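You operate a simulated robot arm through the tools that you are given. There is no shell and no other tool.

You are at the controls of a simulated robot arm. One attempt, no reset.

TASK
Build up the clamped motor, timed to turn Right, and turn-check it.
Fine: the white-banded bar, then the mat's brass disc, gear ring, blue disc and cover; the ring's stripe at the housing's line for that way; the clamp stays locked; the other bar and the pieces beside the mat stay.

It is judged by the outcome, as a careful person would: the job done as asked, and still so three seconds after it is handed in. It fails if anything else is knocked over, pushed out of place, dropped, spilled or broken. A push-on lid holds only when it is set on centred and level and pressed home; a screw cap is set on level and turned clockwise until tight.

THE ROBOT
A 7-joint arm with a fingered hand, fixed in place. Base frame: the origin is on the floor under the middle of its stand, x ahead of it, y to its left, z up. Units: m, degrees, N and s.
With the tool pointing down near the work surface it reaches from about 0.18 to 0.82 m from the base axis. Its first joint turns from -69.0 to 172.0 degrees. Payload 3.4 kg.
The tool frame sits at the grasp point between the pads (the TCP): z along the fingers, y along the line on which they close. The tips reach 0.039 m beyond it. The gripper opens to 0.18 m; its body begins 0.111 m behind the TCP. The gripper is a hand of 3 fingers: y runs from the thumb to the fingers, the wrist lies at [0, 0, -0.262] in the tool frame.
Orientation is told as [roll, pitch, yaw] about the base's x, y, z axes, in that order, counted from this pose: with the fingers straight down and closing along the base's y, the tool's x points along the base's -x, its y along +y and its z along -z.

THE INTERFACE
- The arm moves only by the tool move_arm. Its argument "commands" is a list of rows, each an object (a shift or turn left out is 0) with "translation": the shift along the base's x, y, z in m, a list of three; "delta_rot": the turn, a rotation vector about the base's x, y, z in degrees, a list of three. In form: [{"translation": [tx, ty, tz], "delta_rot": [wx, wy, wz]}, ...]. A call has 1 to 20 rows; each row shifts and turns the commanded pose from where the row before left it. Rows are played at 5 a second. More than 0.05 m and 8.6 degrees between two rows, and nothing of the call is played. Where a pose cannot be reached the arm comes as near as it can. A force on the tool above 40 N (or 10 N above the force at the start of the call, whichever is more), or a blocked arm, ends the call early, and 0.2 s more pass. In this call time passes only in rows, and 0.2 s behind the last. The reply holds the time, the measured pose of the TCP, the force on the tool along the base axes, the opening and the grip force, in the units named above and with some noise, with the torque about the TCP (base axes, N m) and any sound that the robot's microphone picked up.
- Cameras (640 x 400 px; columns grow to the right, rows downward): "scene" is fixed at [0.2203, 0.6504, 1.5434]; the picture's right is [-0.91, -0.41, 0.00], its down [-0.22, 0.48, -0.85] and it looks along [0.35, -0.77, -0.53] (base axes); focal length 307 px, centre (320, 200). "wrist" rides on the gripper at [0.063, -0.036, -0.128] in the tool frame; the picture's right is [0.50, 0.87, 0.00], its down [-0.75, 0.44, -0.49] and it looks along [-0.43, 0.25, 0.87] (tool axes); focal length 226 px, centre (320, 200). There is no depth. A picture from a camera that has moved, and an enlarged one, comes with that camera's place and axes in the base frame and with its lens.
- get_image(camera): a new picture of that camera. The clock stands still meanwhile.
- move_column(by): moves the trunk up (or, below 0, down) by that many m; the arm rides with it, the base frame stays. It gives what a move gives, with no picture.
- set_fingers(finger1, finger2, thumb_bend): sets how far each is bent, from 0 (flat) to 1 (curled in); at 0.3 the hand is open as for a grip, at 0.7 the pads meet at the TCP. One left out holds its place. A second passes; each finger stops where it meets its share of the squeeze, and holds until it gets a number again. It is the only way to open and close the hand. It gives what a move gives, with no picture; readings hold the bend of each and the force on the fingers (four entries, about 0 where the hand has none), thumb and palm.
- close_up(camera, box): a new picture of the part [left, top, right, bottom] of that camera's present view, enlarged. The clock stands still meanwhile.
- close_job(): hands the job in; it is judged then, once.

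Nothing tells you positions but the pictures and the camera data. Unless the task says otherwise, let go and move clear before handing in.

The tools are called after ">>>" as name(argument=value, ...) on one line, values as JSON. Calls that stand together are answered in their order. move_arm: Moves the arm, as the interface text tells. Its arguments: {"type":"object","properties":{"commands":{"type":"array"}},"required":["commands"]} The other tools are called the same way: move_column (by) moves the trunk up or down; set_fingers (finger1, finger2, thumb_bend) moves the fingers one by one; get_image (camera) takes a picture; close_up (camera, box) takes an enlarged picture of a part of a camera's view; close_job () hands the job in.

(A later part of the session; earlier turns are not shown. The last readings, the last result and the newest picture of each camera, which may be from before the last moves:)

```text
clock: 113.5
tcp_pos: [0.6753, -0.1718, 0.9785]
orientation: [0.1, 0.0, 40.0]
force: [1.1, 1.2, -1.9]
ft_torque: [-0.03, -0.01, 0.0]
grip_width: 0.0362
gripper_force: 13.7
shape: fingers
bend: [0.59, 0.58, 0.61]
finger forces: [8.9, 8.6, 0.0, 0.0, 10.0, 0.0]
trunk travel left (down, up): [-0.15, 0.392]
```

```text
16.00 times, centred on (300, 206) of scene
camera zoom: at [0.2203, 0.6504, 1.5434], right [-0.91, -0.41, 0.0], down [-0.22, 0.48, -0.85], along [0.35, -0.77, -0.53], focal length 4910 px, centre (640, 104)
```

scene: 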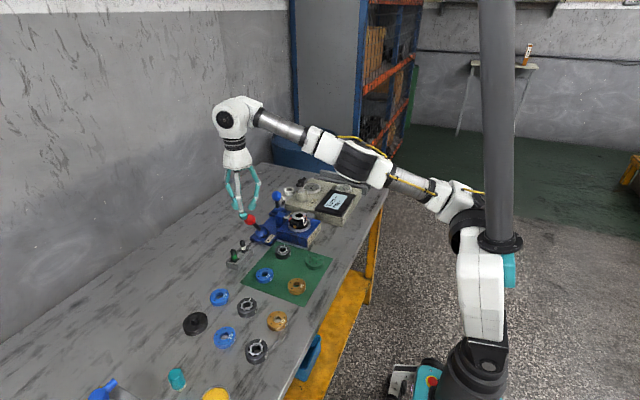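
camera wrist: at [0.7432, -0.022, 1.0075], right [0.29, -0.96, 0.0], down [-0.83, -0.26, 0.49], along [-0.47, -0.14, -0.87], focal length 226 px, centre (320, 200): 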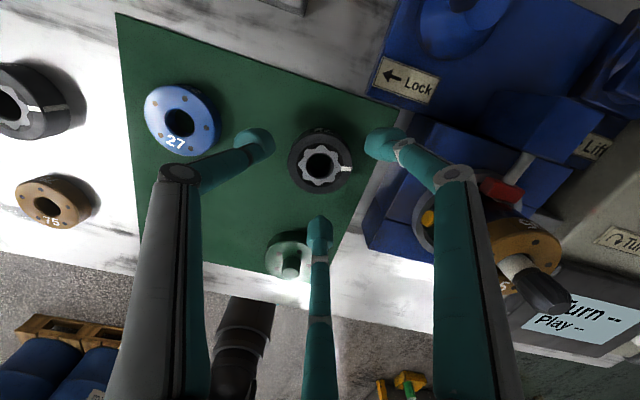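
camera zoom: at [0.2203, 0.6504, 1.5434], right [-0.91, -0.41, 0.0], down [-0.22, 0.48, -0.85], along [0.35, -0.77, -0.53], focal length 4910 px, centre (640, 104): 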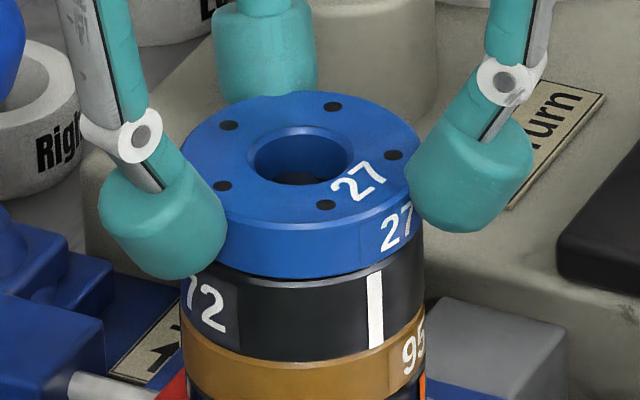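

>>> move_arm(commands=[{"translation": [0, 0, -0.001]}, {"translation": [0, 0, -0.001]}])

>>> close_up(camera="scene", box=[288, 194, 312, 218])

>>> close_up(camera="wrist", box=[280, 130, 360, 210])

```text
clock: 114.1
tcp_pos: [0.6752, -0.171, 0.9768]
orientation: [0.2, 0.0, 40.1]
force: [-0.5, 1.1, -2.2]
ft_torque: [-0.01, -0.01, 0.01]
grip_width: 0.0365
gripper_force: 13.9
shape: fingers
bend: [0.59, 0.58, 0.61]
finger forces: [9.0, 8.4, 0.0, 0.1, 10.1, 0.1]
trunk travel left (down, up): [-0.15, 0.392]
```

```text
16.00 times, centred on (300, 206) of scene
camera zoom: at [0.2203, 0.6504, 1.5434], right [-0.91, -0.41, 0.0], down [-0.22, 0.48, -0.85], along [0.35, -0.77, -0.53], focal length 4910 px, centre (640, 104)
```

zoom: 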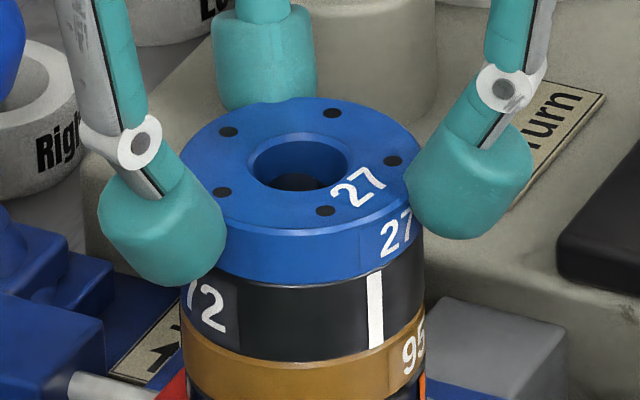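

```text
5.00 times, centred on (320, 170) of wrist
camera zoom: at [0.6517, -0.2411, 1.1039], right [-0.94, 0.34, 0.0], down [0.3, 0.82, 0.49], along [0.17, 0.46, -0.87], focal length 1130 px, centre (320, 350)
```

zoom: 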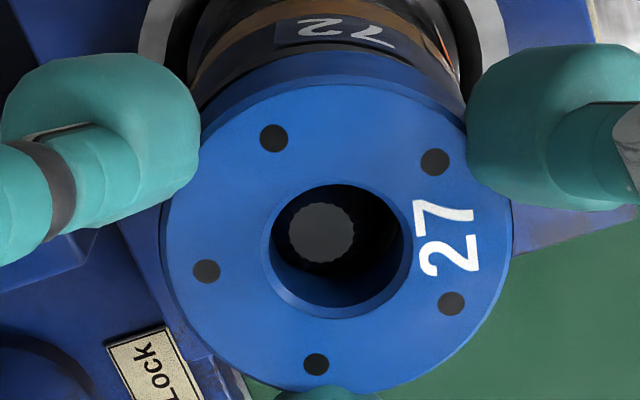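

>>> move_arm(commands=[{"translation": [0, 0, -0.001]}, {"translation": [0, 0, -0.0015]}])

>>> close_up(camera="scene", box=[288, 194, 312, 218])

```text
clock: 114.7
tcp_pos: [0.6754, -0.1708, 0.9748]
orientation: [0.0, -0.1, 40.0]
force: [0.5, -0.5, 5.0]
ft_torque: [0.04, 0.02, 0.03]
grip_width: 0.0366
gripper_force: 14.0
shape: fingers
bend: [0.59, 0.59, 0.61]
finger forces: [9.2, 9.0, 0.0, 0.0, 11.1, 0.0]
trunk travel left (down, up): [-0.15, 0.392]
```

```text
16.00 times, centred on (300, 206) of scene
camera zoom: at [0.2203, 0.6504, 1.5434], right [-0.91, -0.41, 0.0], down [-0.22, 0.48, -0.85], along [0.35, -0.77, -0.53], focal length 4910 px, centre (640, 104)
```

zoom: 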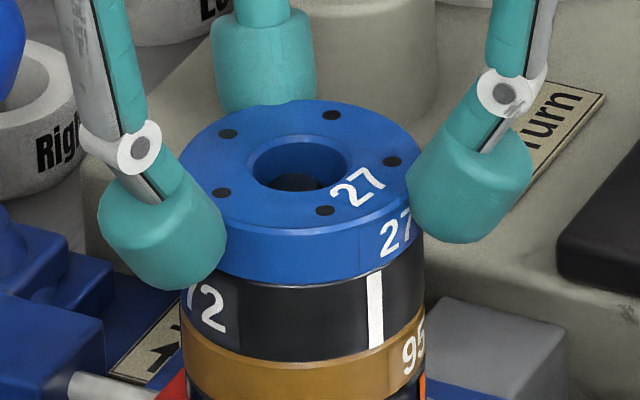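

The blue disc is seated flush on the ring. I'll release and check.

>>> set_fingers(finger1=0.52, finger2=0.52, thumb_bend=0.52)

>>> move_arm(commands=[{"translation": [0, 0, 0.03]}, {"translation": [0, 0, 0.045]}])

>>> close_up(camera="scene", box=[285, 194, 317, 226])

>>> close_up(camera="wrist", box=[270, 110, 370, 210])

```text
clock: 115.7
tcp_pos: [0.6756, -0.1714, 0.9744]
orientation: [0.0, 0.0, 40.0]
force: [-0.2, 0.2, -0.1]
ft_torque: [0.0, 0.01, 0.03]
grip_width: 0.0647
gripper_force: 0.1
shape: fingers
bend: [0.52, 0.52, 0.52]
finger forces: [0.1, 0.0, 0.0, 0.0, 0.0, 0.0]
trunk travel left (down, up): [-0.15, 0.392]
```

```text
clock: 116.3
tcp_pos: [0.6748, -0.1708, 1.0505]
orientation: [0.0, 0.1, 40.1]
force: [0.2, -0.1, -0.2]
ft_torque: [0.01, 0.01, -0.01]
grip_width: 0.0643
gripper_force: 0.0
shape: fingers
bend: [0.52, 0.52, 0.52]
finger forces: [0.1, 0.1, 0.0, 0.0, 0.1, 0.1]
trunk travel left (down, up): [-0.15, 0.392]
```

```text
12.50 times, centred on (301, 210) of scene
camera zoom: at [0.2203, 0.6504, 1.5434], right [-0.91, -0.41, 0.0], down [-0.22, 0.48, -0.85], along [0.35, -0.77, -0.53], focal length 3836 px, centre (558, 75)
```

zoom: 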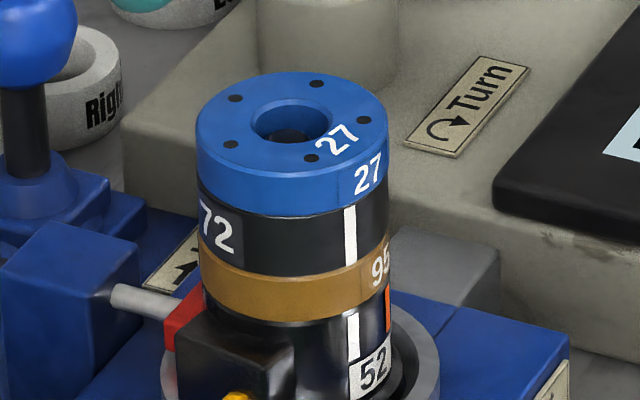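

```text
4.00 times, centred on (320, 160) of wrist
camera zoom: at [0.6505, -0.2406, 1.1778], right [-0.94, 0.34, 0.0], down [0.3, 0.82, 0.49], along [0.17, 0.46, -0.87], focal length 904 px, centre (320, 360)
```

zoom: 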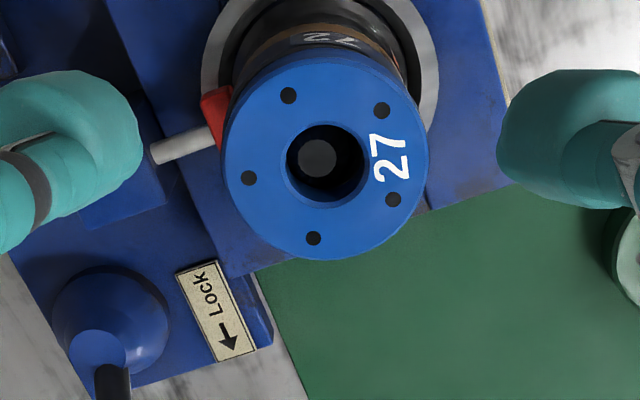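

The stack is straight: bar, brass 95, ring 72 (stripe on the white line), blue 27. Now the green cover near (0.556, -0.042); I'll open the hand more and look at it closely.

>>> move_arm(commands=[{"translation": [-0.01, 0.02, 0.0], "delta_rot": [0, 0, 7]}, {"translation": [-0.025, 0.03, 0.0], "delta_rot": [0, 0, 7]}, {"translation": [-0.03, 0.03, 0.0], "delta_rot": [0, 0, 7]}, {"translation": [-0.03, 0.03, 0.0], "delta_rot": [0, 0, 7]}, {"translation": [-0.024, 0.019, -0.03], "delta_rot": [0, 0, 7]}, {"translation": [0, 0, -0.035]}])

>>> set_fingers(finger1=0.47, finger2=0.47, thumb_bend=0.47)

>>> close_up(camera="wrist", box=[250, 90, 390, 230])

>>> close_up(camera="scene", box=[290, 235, 340, 285])

```text
clock: 117.7
tcp_pos: [0.5562, -0.0445, 0.9827]
orientation: [0.2, -0.2, 75.1]
force: [0.0, 0.2, -0.9]
ft_torque: [0.01, 0.03, 0.0]
grip_width: 0.0645
gripper_force: 0.0
shape: fingers
bend: [0.52, 0.52, 0.52]
finger forces: [0.0, 0.0, 0.1, 0.0, 0.0, 0.1]
trunk travel left (down, up): [-0.15, 0.392]
```

```text
clock: 118.7
tcp_pos: [0.5563, -0.0441, 0.9846]
orientation: [0.0, 0.1, 75.0]
force: [1.0, 0.3, 0.8]
ft_torque: [-0.02, 0.0, 0.03]
grip_width: 0.0841
gripper_force: 0.2
shape: fingers
bend: [0.47, 0.47, 0.47]
finger forces: [0.0, 0.0, 0.0, 0.0, 0.1, 0.1]
trunk travel left (down, up): [-0.15, 0.392]
```

```text
2.86 times, centred on (320, 160) of wrist
camera zoom: at [0.5761, -0.1146, 1.1117], right [-0.97, -0.26, 0.0], down [-0.22, 0.84, 0.49], along [-0.13, 0.48, -0.87], focal length 646 px, centre (320, 314)
```

zoom: 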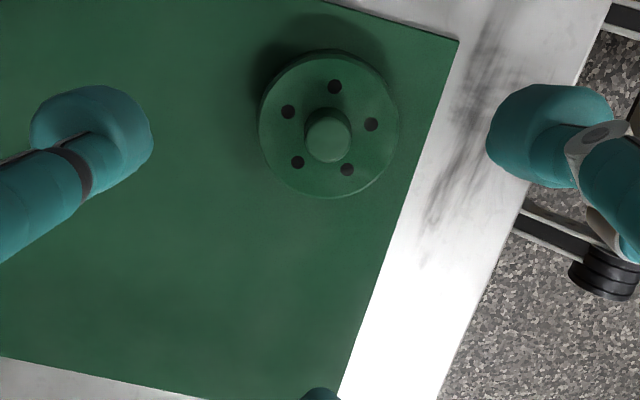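

```text
8.00 times, centred on (315, 260) of scene
camera zoom: at [0.2203, 0.6504, 1.5434], right [-0.91, -0.41, 0.0], down [-0.22, 0.48, -0.85], along [0.35, -0.77, -0.53], focal length 2455 px, centre (360, -280)
```

zoom: 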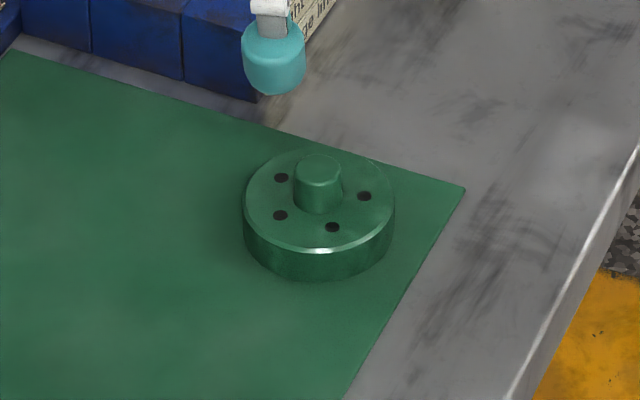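

>>> set_fingers(finger1=0.5, finger2=0.5, thumb_bend=0.5)

>>> move_arm(commands=[{"translation": [-0.003, -0.0029, -0.03]}, {"translation": [0, 0, -0.04]}, {"translation": [0, 0, -0.035]}])

>>> close_up(camera="wrist", box=[250, 110, 390, 250])

```text
clock: 119.7
tcp_pos: [0.5571, -0.0436, 0.9848]
orientation: [0.1, 0.0, 75.0]
force: [0.3, -1.2, 0.5]
ft_torque: [-0.02, 0.0, -0.01]
grip_width: 0.0734
gripper_force: 0.1
shape: fingers
bend: [0.5, 0.5, 0.5]
finger forces: [0.1, 0.0, 0.0, 0.0, 0.0, 0.1]
trunk travel left (down, up): [-0.15, 0.392]
```

```text
clock: 120.5
tcp_pos: [0.5531, -0.0456, 0.8772]
orientation: [0.1, 0.0, 75.0]
force: [-0.5, -0.3, -1.0]
ft_torque: [-0.01, 0.0, -0.03]
grip_width: 0.0734
gripper_force: 0.1
shape: fingers
bend: [0.5, 0.5, 0.5]
finger forces: [0.0, 0.0, 0.1, 0.1, 0.0, 0.1]
trunk travel left (down, up): [-0.15, 0.392]
```

```text
2.86 times, centred on (320, 180) of wrist
camera zoom: at [0.5738, -0.1164, 1.0054], right [-0.97, -0.26, 0.0], down [-0.22, 0.84, 0.49], along [-0.13, 0.48, -0.87], focal length 646 px, centre (320, 257)
```

zoom: 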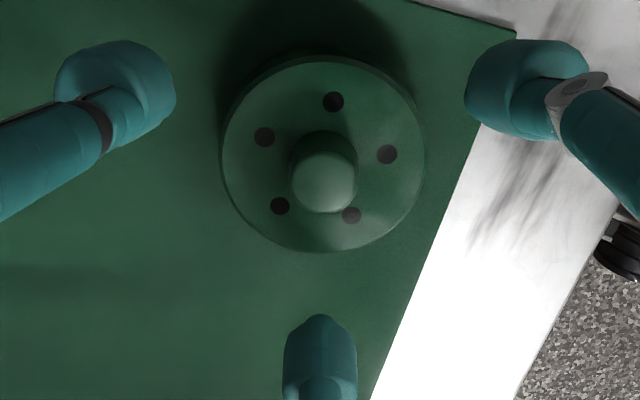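

>>> move_arm(commands=[{"translation": [-0.0008, -0.0008, -0.01]}, {"translation": [0, 0, -0.009]}, {"translation": [0, 0, -0.004]}])

>>> close_up(camera="wrist", box=[250, 110, 390, 250])

>>> close_up(camera="scene", box=[285, 230, 345, 290])

```text
clock: 121.3
tcp_pos: [0.5529, -0.0459, 0.8557]
orientation: [0.1, 0.0, 74.9]
force: [-0.2, -0.2, -0.7]
ft_torque: [0.01, 0.03, -0.01]
grip_width: 0.0733
gripper_force: 0.1
shape: fingers
bend: [0.5, 0.5, 0.5]
finger forces: [0.1, 0.1, 0.0, 0.0, 0.1, 0.0]
trunk travel left (down, up): [-0.15, 0.392]
```

```text
2.86 times, centred on (320, 180) of wrist
camera zoom: at [0.573, -0.1174, 0.9828], right [-0.97, -0.26, 0.0], down [-0.22, 0.84, 0.49], along [-0.13, 0.48, -0.87], focal length 646 px, centre (320, 257)
```

zoom: 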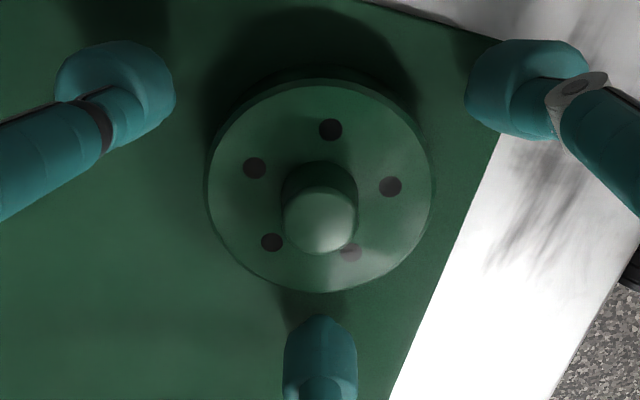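

```text
6.67 times, centred on (315, 260) of scene
camera zoom: at [0.2203, 0.6504, 1.5434], right [-0.91, -0.41, 0.0], down [-0.22, 0.48, -0.85], along [0.35, -0.77, -0.53], focal length 2046 px, centre (353, -200)
```

zoom: 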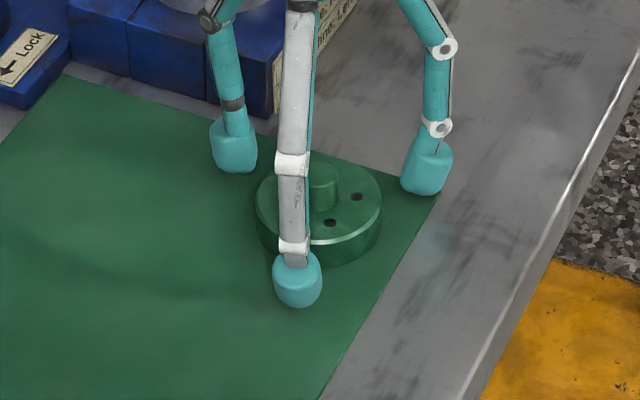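

>>> move_arm(commands=[{"translation": [0, 0, -0.002]}])

>>> set_fingers(finger1=0.68, finger2=0.68, thumb_bend=0.68)

>>> close_up(camera="wrist", box=[250, 110, 390, 250])

>>> close_up(camera="scene", box=[285, 230, 345, 290])

```text
clock: 121.7
tcp_pos: [0.5536, -0.0458, 0.8531]
orientation: [0.1, 0.1, 75.0]
force: [-0.6, 0.4, 0.0]
ft_torque: [0.01, 0.01, 0.01]
grip_width: 0.0733
gripper_force: 0.0
shape: fingers
bend: [0.5, 0.5, 0.5]
finger forces: [0.1, 0.0, 0.0, 0.1, 0.1, 0.0]
trunk travel left (down, up): [-0.15, 0.392]
```

```text
clock: 122.7
tcp_pos: [0.5534, -0.0475, 0.8541]
orientation: [0.2, 0.0, 75.0]
force: [0.6, -0.5, -0.1]
ft_torque: [-0.05, -0.04, -0.01]
grip_width: 0.0414
gripper_force: 16.3
shape: fingers
bend: [0.58, 0.56, 0.6]
finger forces: [9.4, 10.8, 0.1, 0.0, 14.1, 0.0]
trunk travel left (down, up): [-0.15, 0.392]
```

```text
2.86 times, centred on (320, 180) of wrist
camera zoom: at [0.5731, -0.1179, 0.981], right [-0.97, -0.26, 0.0], down [-0.22, 0.84, 0.49], along [-0.13, 0.48, -0.87], focal length 646 px, centre (320, 257)
```

zoom: 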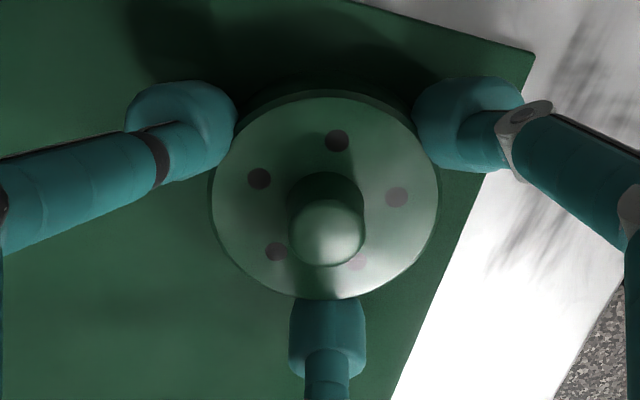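

```text
6.67 times, centred on (315, 260) of scene
camera zoom: at [0.2203, 0.6504, 1.5434], right [-0.91, -0.41, 0.0], down [-0.22, 0.48, -0.85], along [0.35, -0.77, -0.53], focal length 2046 px, centre (353, -200)
```

zoom: 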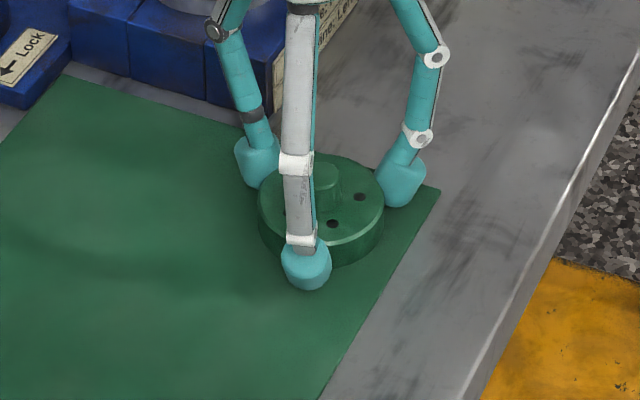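

The cover is firmly held by its rim and level. I'll lift it and bring it above the stack.

>>> move_arm(commands=[{"translation": [0, 0, 0.02]}, {"translation": [0, 0, 0.045]}, {"translation": [0, 0, 0.05]}, {"translation": [0, 0, 0.05]}, {"translation": [0.03, -0.03, 0]}, {"translation": [0.03, -0.03, 0]}, {"translation": [0.03, -0.03, 0]}, {"translation": [0.03, -0.03, 0]}, {"translation": [0.0026, -0.0053, 0]}])

>>> close_up(camera="wrist", box=[250, 90, 390, 230])

>>> close_up(camera="scene", box=[280, 180, 320, 220])

```text
clock: 124.7
tcp_pos: [0.6739, -0.1718, 1.0173]
orientation: [0.1, -0.1, 74.9]
force: [0.1, 0.2, -3.3]
ft_torque: [-0.01, 0.0, 0.01]
grip_width: 0.0411
gripper_force: 17.1
shape: fingers
bend: [0.58, 0.56, 0.6]
finger forces: [9.5, 11.2, 0.1, 0.1, 14.1, 0.0]
trunk travel left (down, up): [-0.15, 0.392]
```

```text
2.86 times, centred on (320, 160) of wrist
camera zoom: at [0.6932, -0.2428, 1.1448], right [-0.97, -0.26, 0.0], down [-0.22, 0.84, 0.49], along [-0.13, 0.48, -0.87], focal length 646 px, centre (320, 314)
```

zoom: 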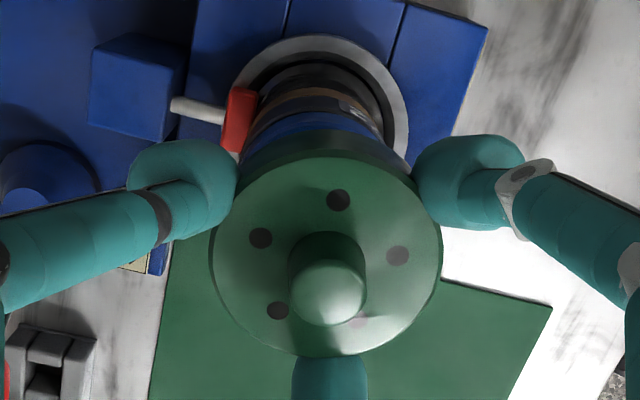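

```text
10.00 times, centred on (300, 200) of scene
camera zoom: at [0.2203, 0.6504, 1.5434], right [-0.91, -0.41, 0.0], down [-0.22, 0.48, -0.85], along [0.35, -0.77, -0.53], focal length 3068 px, centre (520, 200)
```

zoom: 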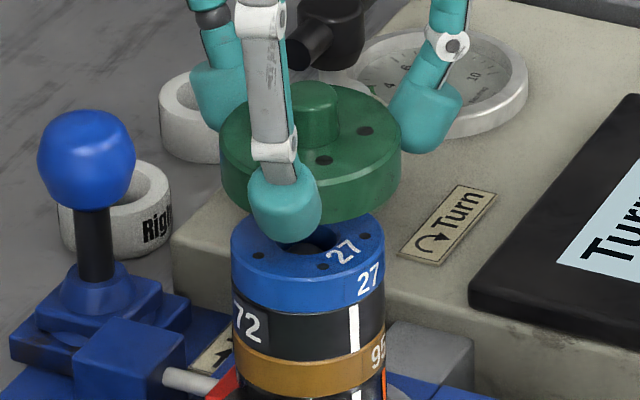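

>>> move_arm(commands=[{"translation": [0.0026, 0.0003, -0.01]}])

>>> close_up(camera="wrist", box=[285, 95, 355, 165])

>>> close_up(camera="scene", box=[285, 185, 317, 217])

```text
clock: 125.1
tcp_pos: [0.6778, -0.1721, 1.0071]
orientation: [0.0, 0.1, 75.1]
force: [0.3, -0.8, -3.0]
ft_torque: [0.0, -0.02, -0.01]
grip_width: 0.041
gripper_force: 17.6
shape: fingers
bend: [0.58, 0.56, 0.6]
finger forces: [9.7, 11.3, 0.0, 0.1, 14.1, 0.0]
trunk travel left (down, up): [-0.15, 0.392]
```

```text
5.71 times, centred on (320, 130) of wrist
camera zoom: at [0.6976, -0.2432, 1.1344], right [-0.97, -0.26, 0.0], down [-0.22, 0.84, 0.49], along [-0.13, 0.48, -0.87], focal length 1292 px, centre (320, 600)
```

zoom: 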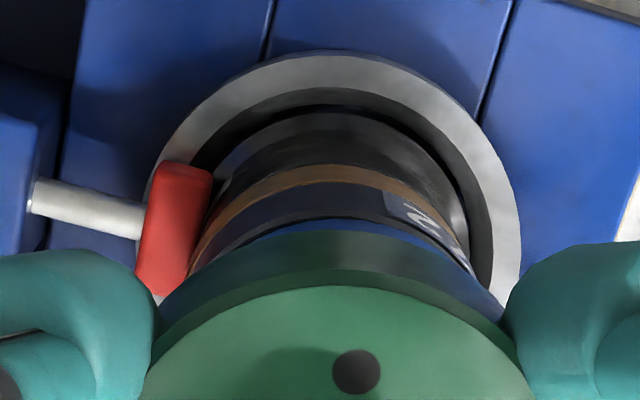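

```text
12.50 times, centred on (301, 201) of scene
camera zoom: at [0.2203, 0.6504, 1.5434], right [-0.91, -0.41, 0.0], down [-0.22, 0.48, -0.85], along [0.35, -0.77, -0.53], focal length 3836 px, centre (558, 188)
```

zoom: 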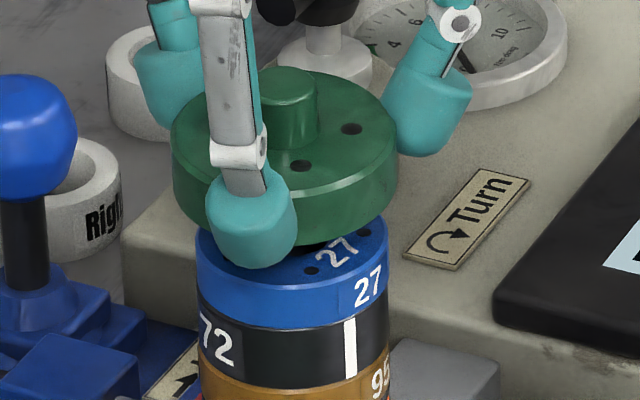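

>>> move_arm(commands=[{"translation": [-0.0015, 0.0013, -0.006]}])

>>> close_up(camera="wrist", box=[285, 95, 355, 165])

>>> close_up(camera="scene", box=[285, 185, 317, 217])

```text
clock: 125.5
tcp_pos: [0.6769, -0.1717, 1.0008]
orientation: [0.2, 0.0, 75.0]
force: [-0.1, 0.2, -3.8]
ft_torque: [0.04, 0.02, -0.03]
grip_width: 0.0407
gripper_force: 17.2
shape: fingers
bend: [0.58, 0.56, 0.6]
finger forces: [9.6, 11.4, 0.0, 0.0, 14.0, 0.1]
trunk travel left (down, up): [-0.15, 0.392]
```

```text
5.71 times, centred on (320, 130) of wrist
camera zoom: at [0.6963, -0.242, 1.1286], right [-0.97, -0.26, 0.0], down [-0.22, 0.84, 0.49], along [-0.13, 0.48, -0.87], focal length 1292 px, centre (320, 600)
```

zoom: 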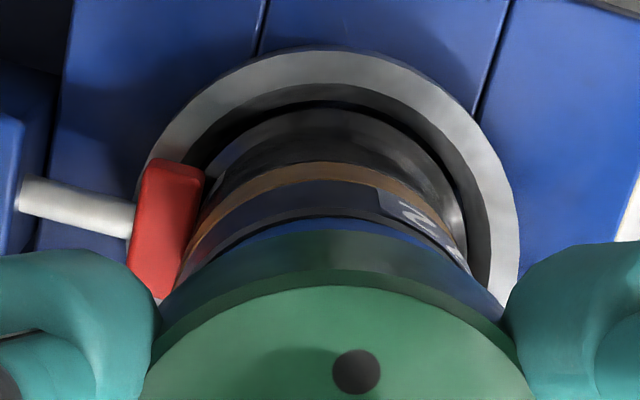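

```text
12.50 times, centred on (301, 201) of scene
camera zoom: at [0.2203, 0.6504, 1.5434], right [-0.91, -0.41, 0.0], down [-0.22, 0.48, -0.85], along [0.35, -0.77, -0.53], focal length 3836 px, centre (558, 188)
```

zoom: 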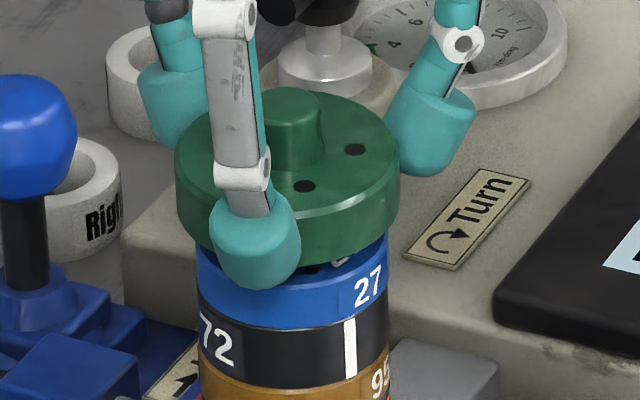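

The cover is centred on the stack in both views. I'll lower it gently to contact.

>>> move_arm(commands=[{"translation": [0, 0, -0.003]}, {"translation": [0, 0, -0.003]}, {"translation": [0, 0, -0.002]}])

>>> close_up(camera="scene", box=[285, 185, 317, 217])

```text
clock: 126.3
tcp_pos: [0.6769, -0.17, 0.9933]
orientation: [0.1, 0.1, 75.0]
force: [0.2, 0.3, -3.5]
ft_torque: [-0.02, 0.0, 0.0]
grip_width: 0.0409
gripper_force: 17.2
shape: fingers
bend: [0.58, 0.56, 0.6]
finger forces: [9.6, 11.3, 0.0, 0.1, 14.0, 0.0]
trunk travel left (down, up): [-0.15, 0.392]
```

```text
12.50 times, centred on (301, 201) of scene
camera zoom: at [0.2203, 0.6504, 1.5434], right [-0.91, -0.41, 0.0], down [-0.22, 0.48, -0.85], along [0.35, -0.77, -0.53], focal length 3836 px, centre (558, 188)
```

zoom: 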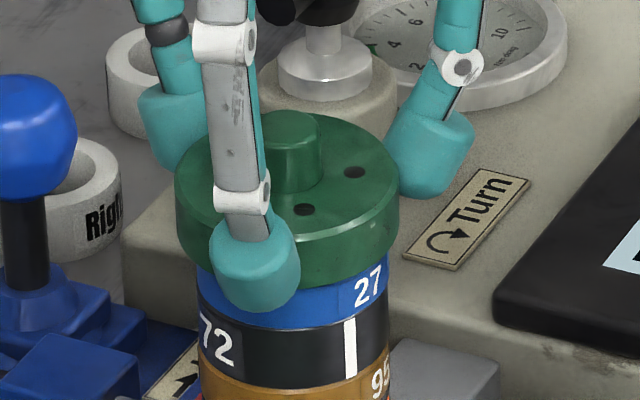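

>>> move_arm(commands=[{"translation": [0, 0, -0.0015]}, {"translation": [0, 0, -0.0015]}])

>>> close_up(camera="scene", box=[285, 185, 317, 217])

>>> close_up(camera="wrist", box=[285, 95, 355, 165])

```text
clock: 126.9
tcp_pos: [0.6775, -0.1704, 0.9905]
orientation: [0.2, 0.0, 75.0]
force: [0.2, -0.2, -1.8]
ft_torque: [-0.03, -0.03, 0.0]
grip_width: 0.0409
gripper_force: 16.9
shape: fingers
bend: [0.58, 0.56, 0.6]
finger forces: [9.6, 11.4, 0.0, 0.0, 14.1, 0.1]
trunk travel left (down, up): [-0.15, 0.392]
```

```text
12.50 times, centred on (301, 201) of scene
camera zoom: at [0.2203, 0.6504, 1.5434], right [-0.91, -0.41, 0.0], down [-0.22, 0.48, -0.85], along [0.35, -0.77, -0.53], focal length 3836 px, centre (558, 188)
```

zoom: 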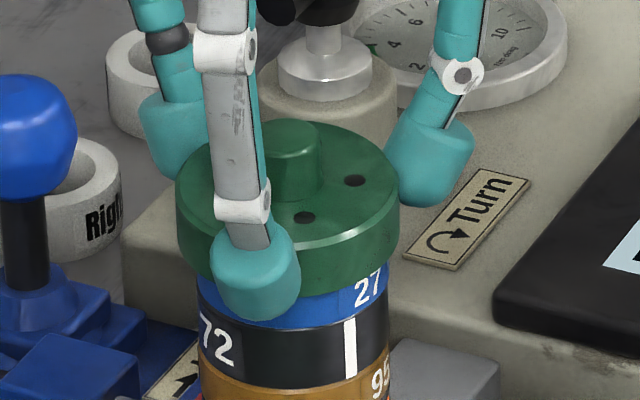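

```text
5.71 times, centred on (320, 130) of wrist
camera zoom: at [0.6961, -0.2412, 1.1186], right [-0.97, -0.26, 0.0], down [-0.22, 0.84, 0.49], along [-0.13, 0.48, -0.87], focal length 1292 px, centre (320, 600)
```

zoom: 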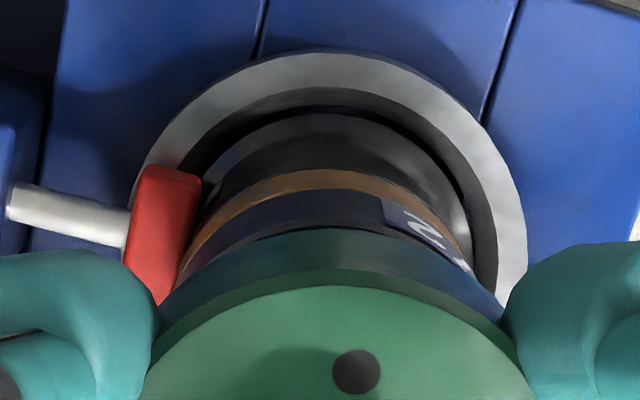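

>>> move_arm(commands=[{"translation": [-0.0006, -0.0009, 0.001]}, {"translation": [0, 0, -0.0015]}, {"translation": [0, 0, -0.0015]}])

>>> close_up(camera="scene", box=[285, 190, 317, 222])

```text
clock: 127.7
tcp_pos: [0.6761, -0.171, 0.9885]
orientation: [0.1, 0.0, 75.0]
force: [-0.4, 0.9, -3.2]
ft_torque: [-0.01, 0.01, 0.02]
grip_width: 0.0411
gripper_force: 17.3
shape: fingers
bend: [0.58, 0.56, 0.6]
finger forces: [9.5, 11.3, 0.0, 0.1, 14.1, 0.0]
trunk travel left (down, up): [-0.15, 0.392]
```

```text
12.50 times, centred on (301, 206) of scene
camera zoom: at [0.2203, 0.6504, 1.5434], right [-0.91, -0.41, 0.0], down [-0.22, 0.48, -0.85], along [0.35, -0.77, -0.53], focal length 3836 px, centre (558, 125)
```

zoom: 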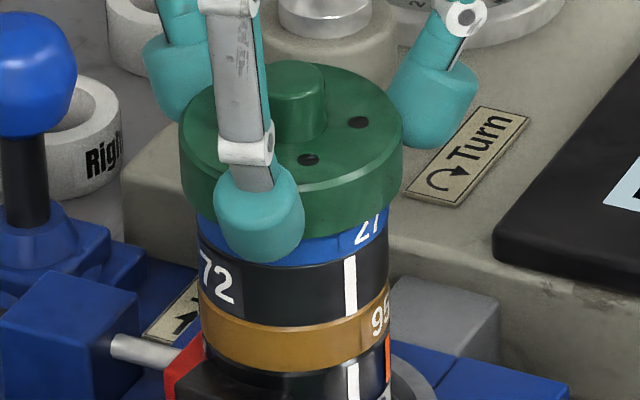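

The cover is now sliding down over the blue disc, so it's a skirted cap and centred. I'll continue down in small steps.

>>> move_arm(commands=[{"translation": [0, 0, -0.0015]}, {"translation": [0, 0, -0.0015]}, {"translation": [0, 0, -0.0015]}])

>>> close_up(camera="scene", box=[285, 190, 317, 222])

```text
clock: 128.5
tcp_pos: [0.675, -0.1715, 0.986]
orientation: [0.1, 0.0, 75.1]
force: [0.5, 0.4, -1.8]
ft_torque: [0.05, 0.03, -0.03]
grip_width: 0.0409
gripper_force: 17.7
shape: fingers
bend: [0.58, 0.56, 0.6]
finger forces: [9.3, 11.1, 0.1, 0.0, 14.3, 0.0]
trunk travel left (down, up): [-0.15, 0.392]
```

```text
12.50 times, centred on (301, 206) of scene
camera zoom: at [0.2203, 0.6504, 1.5434], right [-0.91, -0.41, 0.0], down [-0.22, 0.48, -0.85], along [0.35, -0.77, -0.53], focal length 3836 px, centre (558, 125)
```

zoom: 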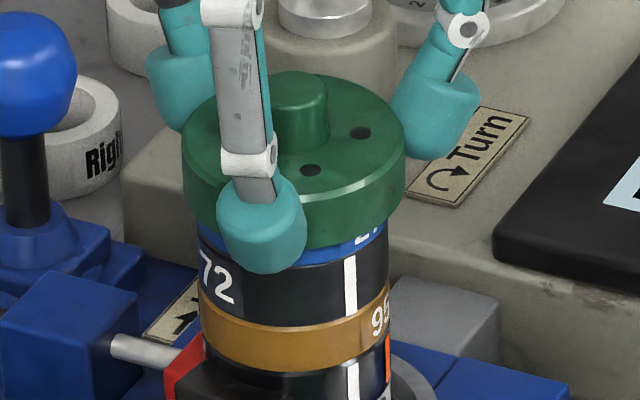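

>>> move_arm(commands=[{"translation": [0.0009, 0.0004, 0]}, {"translation": [0, 0, -0.0015]}, {"translation": [0, 0, -0.0015]}, {"translation": [0, 0, -0.0015]}])

>>> close_up(camera="scene", box=[285, 190, 317, 222])

```text
clock: 129.5
tcp_pos: [0.6762, -0.1725, 0.9838]
orientation: [0.0, -0.2, 75.0]
force: [-0.3, -0.5, 10.7]
ft_torque: [0.22, 0.27, -0.01]
grip_width: 0.0408
gripper_force: 18.4
shape: fingers
bend: [0.59, 0.57, 0.6]
finger forces: [10.2, 11.9, 0.1, 0.0, 14.6, 0.0]
trunk travel left (down, up): [-0.15, 0.392]
```

```text
12.50 times, centred on (301, 206) of scene
camera zoom: at [0.2203, 0.6504, 1.5434], right [-0.91, -0.41, 0.0], down [-0.22, 0.48, -0.85], along [0.35, -0.77, -0.53], focal length 3836 px, centre (558, 125)
```

zoom: 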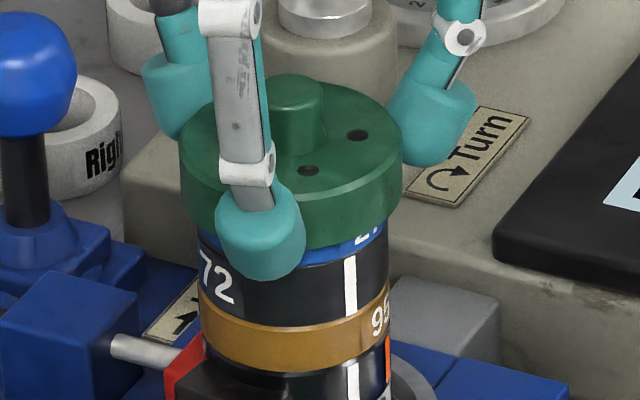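

Contact at about 10 N with the cap partly over the blue disc. I'll press further in small steps, watching for it to seat.

>>> move_arm(commands=[{"translation": [0, 0, -0.0015]}, {"translation": [0, 0, -0.0015]}])

>>> close_up(camera="scene", box=[285, 190, 317, 222])

>>> close_up(camera="wrist", box=[250, 90, 390, 230])

```text
clock: 130.1
tcp_pos: [0.6753, -0.171, 0.9819]
orientation: [-0.2, -0.2, 75.0]
force: [1.9, -2.5, 26.7]
ft_torque: [-0.03, 0.05, -0.01]
grip_width: 0.0405
gripper_force: 22.0
shape: fingers
bend: [0.6, 0.58, 0.6]
finger forces: [12.6, 11.7, 0.0, 0.0, 19.3, 0.0]
trunk travel left (down, up): [-0.15, 0.392]
```

```text
12.50 times, centred on (301, 206) of scene
camera zoom: at [0.2203, 0.6504, 1.5434], right [-0.91, -0.41, 0.0], down [-0.22, 0.48, -0.85], along [0.35, -0.77, -0.53], focal length 3836 px, centre (558, 125)
```

zoom: 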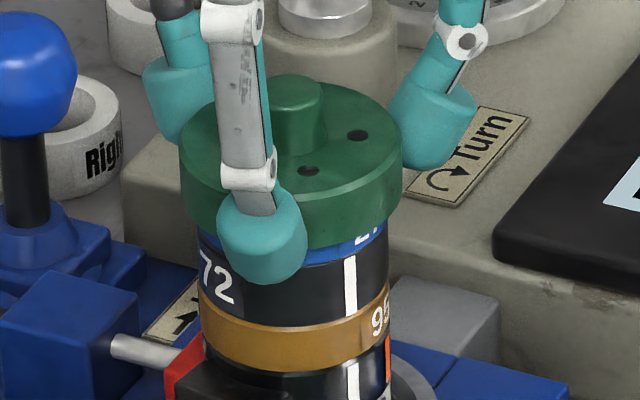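

```text
2.86 times, centred on (320, 160) of wrist
camera zoom: at [0.6944, -0.2418, 1.1088], right [-0.97, -0.26, 0.0], down [-0.23, 0.84, 0.49], along [-0.12, 0.48, -0.87], focal length 646 px, centre (320, 314)
```

zoom: 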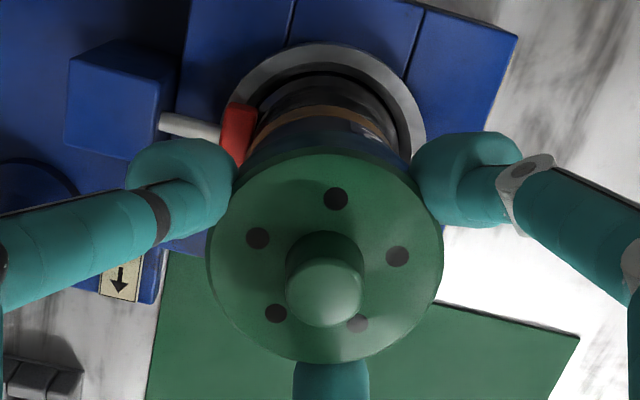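

The grip is starting to slip at 27 N. I'll ease off, release the cover where it sits, and press it home from above with closed fingers on its knob.

>>> move_arm(commands=[{"translation": [0, 0, 0.0015]}, {"translation": [0, 0, 0.0015]}])

>>> set_fingers(finger1=0.48, finger2=0.48, thumb_bend=0.48)

>>> close_up(camera="scene", box=[285, 190, 317, 222])

>>> close_up(camera="wrist", box=[250, 90, 390, 230])

```text
clock: 130.7
tcp_pos: [0.6751, -0.1705, 0.9822]
orientation: [-0.1, -0.1, 75.1]
force: [2.0, -2.8, 23.8]
ft_torque: [-0.03, -0.03, -0.04]
grip_width: 0.0404
gripper_force: 21.5
shape: fingers
bend: [0.6, 0.58, 0.6]
finger forces: [11.8, 11.5, 0.1, 0.0, 19.6, 0.0]
trunk travel left (down, up): [-0.15, 0.392]
```

```text
clock: 131.7
tcp_pos: [0.677, -0.17, 0.9791]
orientation: [0.0, 0.1, 75.0]
force: [0.4, -0.4, -0.2]
ft_torque: [-0.01, -0.05, 0.01]
grip_width: 0.0803
gripper_force: 0.1
shape: fingers
bend: [0.48, 0.48, 0.48]
finger forces: [0.0, 0.0, 0.0, 0.0, 0.1, 0.0]
trunk travel left (down, up): [-0.15, 0.392]
```

```text
12.50 times, centred on (301, 206) of scene
camera zoom: at [0.2203, 0.6504, 1.5434], right [-0.91, -0.41, 0.0], down [-0.22, 0.48, -0.85], along [0.35, -0.77, -0.53], focal length 3836 px, centre (558, 125)
```

zoom: 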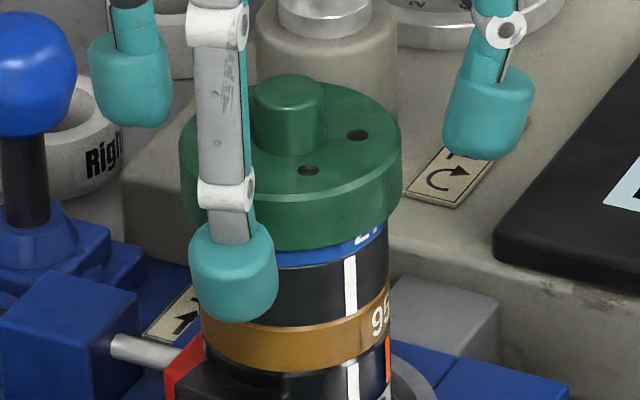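

```text
2.86 times, centred on (320, 160) of wrist
camera zoom: at [0.6964, -0.2414, 1.1072], right [-0.97, -0.26, 0.0], down [-0.22, 0.84, 0.49], along [-0.13, 0.48, -0.87], focal length 646 px, centre (320, 314)
```

zoom: 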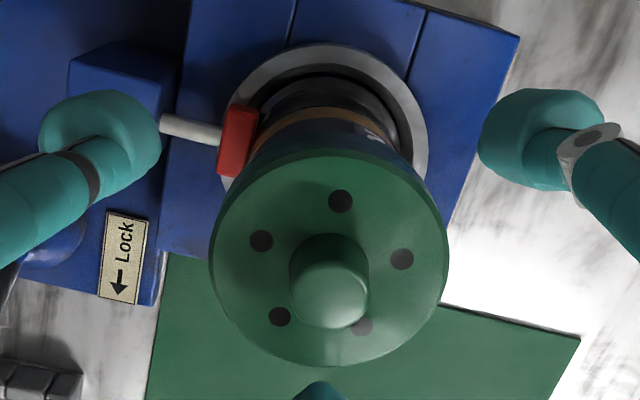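

The cover sits level and centred. I'll raise the hand, close the fingers to straddle the knob, centre over it and press down evenly on its face.

>>> move_arm(commands=[{"translation": [0, 0, 0.03]}, {"translation": [-0.0028, 0.0014, 0.04]}])

>>> set_fingers(finger1=0.6, finger2=0.6, thumb_bend=0.6)

>>> close_up(camera="wrist", box=[250, 90, 390, 230])

>>> close_up(camera="scene", box=[285, 190, 317, 222])

```text
clock: 132.3
tcp_pos: [0.6714, -0.1688, 1.0535]
orientation: [0.1, -0.1, 75.0]
force: [0.7, 0.4, -0.5]
ft_torque: [0.03, -0.03, 0.0]
grip_width: 0.0802
gripper_force: 0.0
shape: fingers
bend: [0.48, 0.48, 0.48]
finger forces: [0.0, 0.0, 0.0, 0.0, 0.0, 0.1]
trunk travel left (down, up): [-0.15, 0.392]
```

```text
clock: 133.3
tcp_pos: [0.6727, -0.1697, 1.0524]
orientation: [0.2, 0.1, 75.0]
force: [0.1, 0.5, -0.8]
ft_torque: [-0.01, 0.03, 0.02]
grip_width: 0.0341
gripper_force: 0.1
shape: fingers
bend: [0.6, 0.6, 0.6]
finger forces: [0.1, 0.0, 0.1, 0.1, 0.0, 0.0]
trunk travel left (down, up): [-0.15, 0.392]
```

```text
2.86 times, centred on (320, 160) of wrist
camera zoom: at [0.6917, -0.2414, 1.1788], right [-0.97, -0.26, 0.0], down [-0.22, 0.84, 0.49], along [-0.13, 0.48, -0.87], focal length 646 px, centre (320, 314)
```

zoom: 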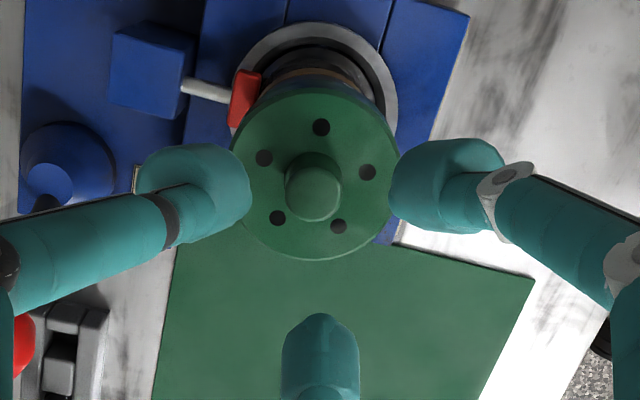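

```text
12.50 times, centred on (301, 206) of scene
camera zoom: at [0.2203, 0.6504, 1.5434], right [-0.91, -0.41, 0.0], down [-0.22, 0.48, -0.85], along [0.35, -0.77, -0.53], focal length 3836 px, centre (558, 125)
```

zoom: 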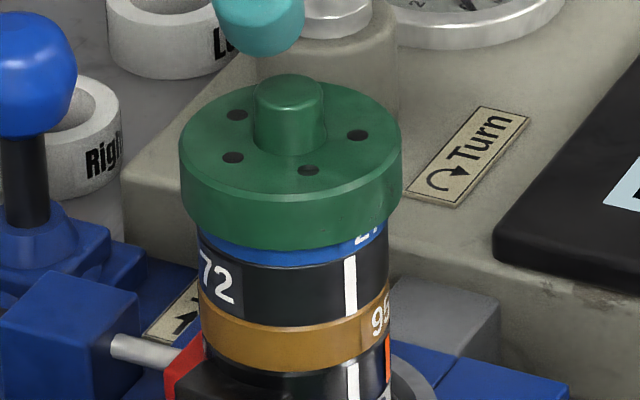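

>>> move_arm(commands=[{"translation": [0.0015, 0.003, -0.02]}, {"translation": [0, 0, -0.02]}])

>>> close_up(camera="wrist", box=[250, 90, 390, 230])

>>> close_up(camera="scene", box=[280, 175, 320, 215])

```text
clock: 133.9
tcp_pos: [0.6746, -0.1679, 1.0114]
orientation: [0.1, 0.0, 74.9]
force: [-0.4, 0.6, 0.0]
ft_torque: [0.01, -0.03, 0.02]
grip_width: 0.0339
gripper_force: 0.1
shape: fingers
bend: [0.6, 0.6, 0.6]
finger forces: [0.0, 0.0, 0.0, 0.1, 0.0, 0.0]
trunk travel left (down, up): [-0.15, 0.392]
```

```text
2.86 times, centred on (320, 160) of wrist
camera zoom: at [0.6938, -0.2388, 1.1376], right [-0.97, -0.26, 0.0], down [-0.22, 0.84, 0.49], along [-0.13, 0.48, -0.87], focal length 646 px, centre (320, 314)
```

zoom: 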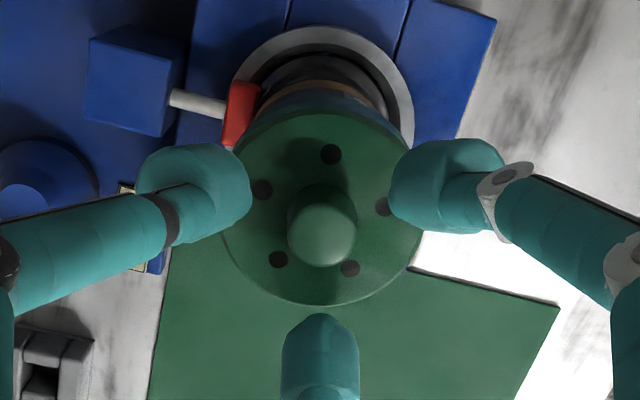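

```text
10.00 times, centred on (300, 195) of scene
camera zoom: at [0.2203, 0.6504, 1.5434], right [-0.91, -0.41, 0.0], down [-0.22, 0.48, -0.85], along [0.35, -0.77, -0.53], focal length 3068 px, centre (520, 250)
```

zoom: 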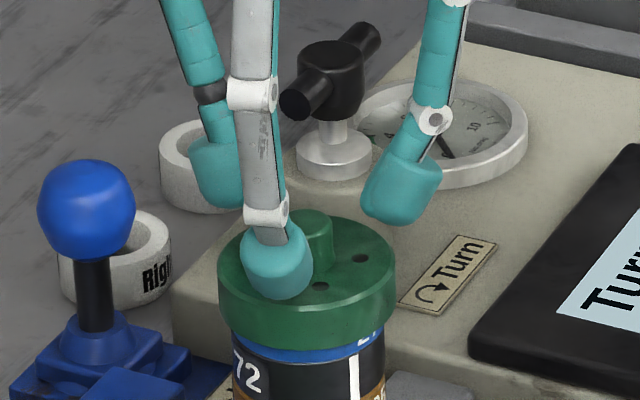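

>>> move_arm(commands=[{"translation": [0, 0, -0.01]}, {"translation": [0, 0, -0.004]}, {"translation": [0, 0, -0.003]}, {"translation": [0, 0, -0.002]}])

>>> close_up(camera="scene", box=[285, 190, 317, 222])

```text
clock: 134.9
tcp_pos: [0.6733, -0.167, 0.9971]
orientation: [-0.3, -0.4, 75.0]
force: [1.7, -3.5, 31.2]
ft_torque: [-0.3, -0.12, -0.09]
grip_width: 0.0332
gripper_force: 15.4
shape: fingers
bend: [0.62, 0.62, 0.6]
finger forces: [11.8, 7.8, 0.0, 0.0, 11.1, 0.0]
trunk travel left (down, up): [-0.15, 0.392]
```

```text
12.50 times, centred on (301, 206) of scene
camera zoom: at [0.2203, 0.6504, 1.5434], right [-0.91, -0.41, 0.0], down [-0.22, 0.48, -0.85], along [0.35, -0.77, -0.53], focal length 3836 px, centre (558, 125)
```

zoom: 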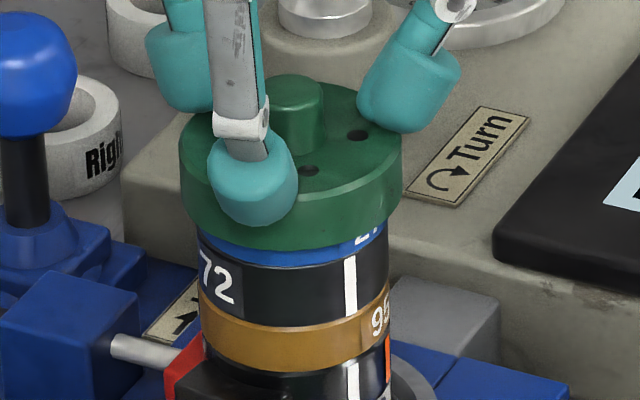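

>>> move_arm(commands=[{"translation": [0, 0, -0.001]}, {"translation": [0, 0, -0.001]}])

>>> close_up(camera="scene", box=[285, 190, 317, 222])

```text
clock: 135.3
tcp_pos: [0.6729, -0.1625, 0.9978]
orientation: [-0.4, -0.3, 75.0]
force: [-1.2, -2.3, 19.2]
ft_torque: [-0.51, 0.26, -0.01]
grip_width: 0.0336
gripper_force: 9.1
shape: fingers
bend: [0.63, 0.6, 0.61]
finger forces: [14.7, 0.0, 0.0, 0.1, 4.9, 0.0]
trunk travel left (down, up): [-0.15, 0.392]
stopped in row 2: the force on the tool passed its limit at 42 N (the readings are from after the stop); the commanded pose is now the measured one
```

```text
12.50 times, centred on (301, 206) of scene
camera zoom: at [0.2203, 0.6504, 1.5434], right [-0.91, -0.41, 0.0], down [-0.22, 0.48, -0.85], along [0.35, -0.77, -0.53], focal length 3836 px, centre (558, 125)
```

zoom: 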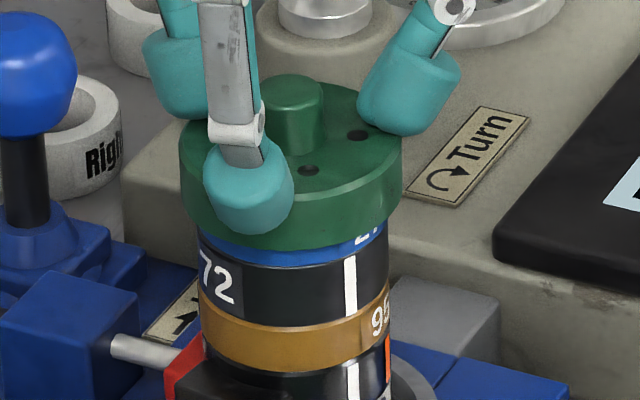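

One fingertip slid toward the rim, so I'll lift off and inspect the cover before pressing again.

>>> move_arm(commands=[{"translation": [0, 0, 0.01]}, {"translation": [0, -0.004, 0.03]}])

>>> close_up(camera="scene", box=[288, 192, 314, 218])

>>> close_up(camera="wrist", box=[280, 100, 360, 180])

```text
clock: 135.9
tcp_pos: [0.6729, -0.1673, 1.0375]
orientation: [-0.3, -0.1, 74.9]
force: [-0.3, 0.4, -0.1]
ft_torque: [0.0, -0.09, 0.01]
grip_width: 0.0334
gripper_force: 0.0
shape: fingers
bend: [0.6, 0.6, 0.6]
finger forces: [0.0, 0.0, 0.1, 0.0, 0.0, 0.1]
trunk travel left (down, up): [-0.15, 0.392]
```

```text
15.38 times, centred on (301, 205) of scene
camera zoom: at [0.2203, 0.6504, 1.5434], right [-0.91, -0.41, 0.0], down [-0.22, 0.48, -0.85], along [0.35, -0.77, -0.53], focal length 4721 px, centre (612, 123)
```

zoom: 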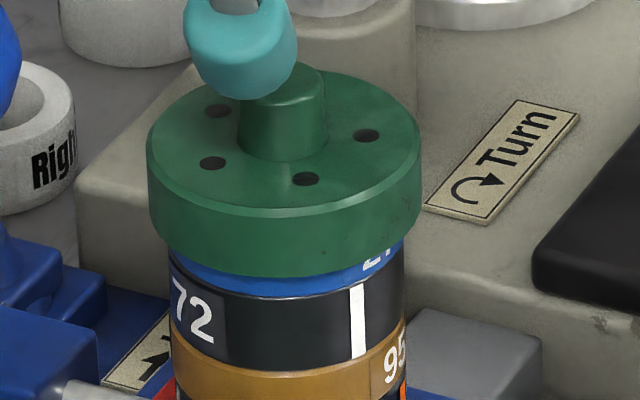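

```text
5.00 times, centred on (320, 140) of wrist
camera zoom: at [0.6903, -0.2382, 1.1649], right [-0.97, -0.26, -0.01], down [-0.23, 0.84, 0.49], along [-0.12, 0.48, -0.87], focal length 1130 px, centre (320, 500)
```

zoom: 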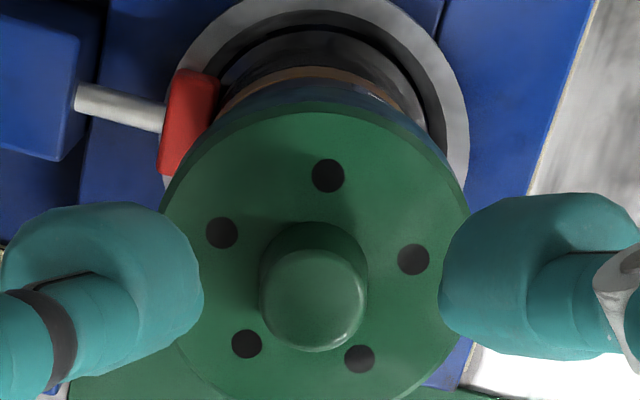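

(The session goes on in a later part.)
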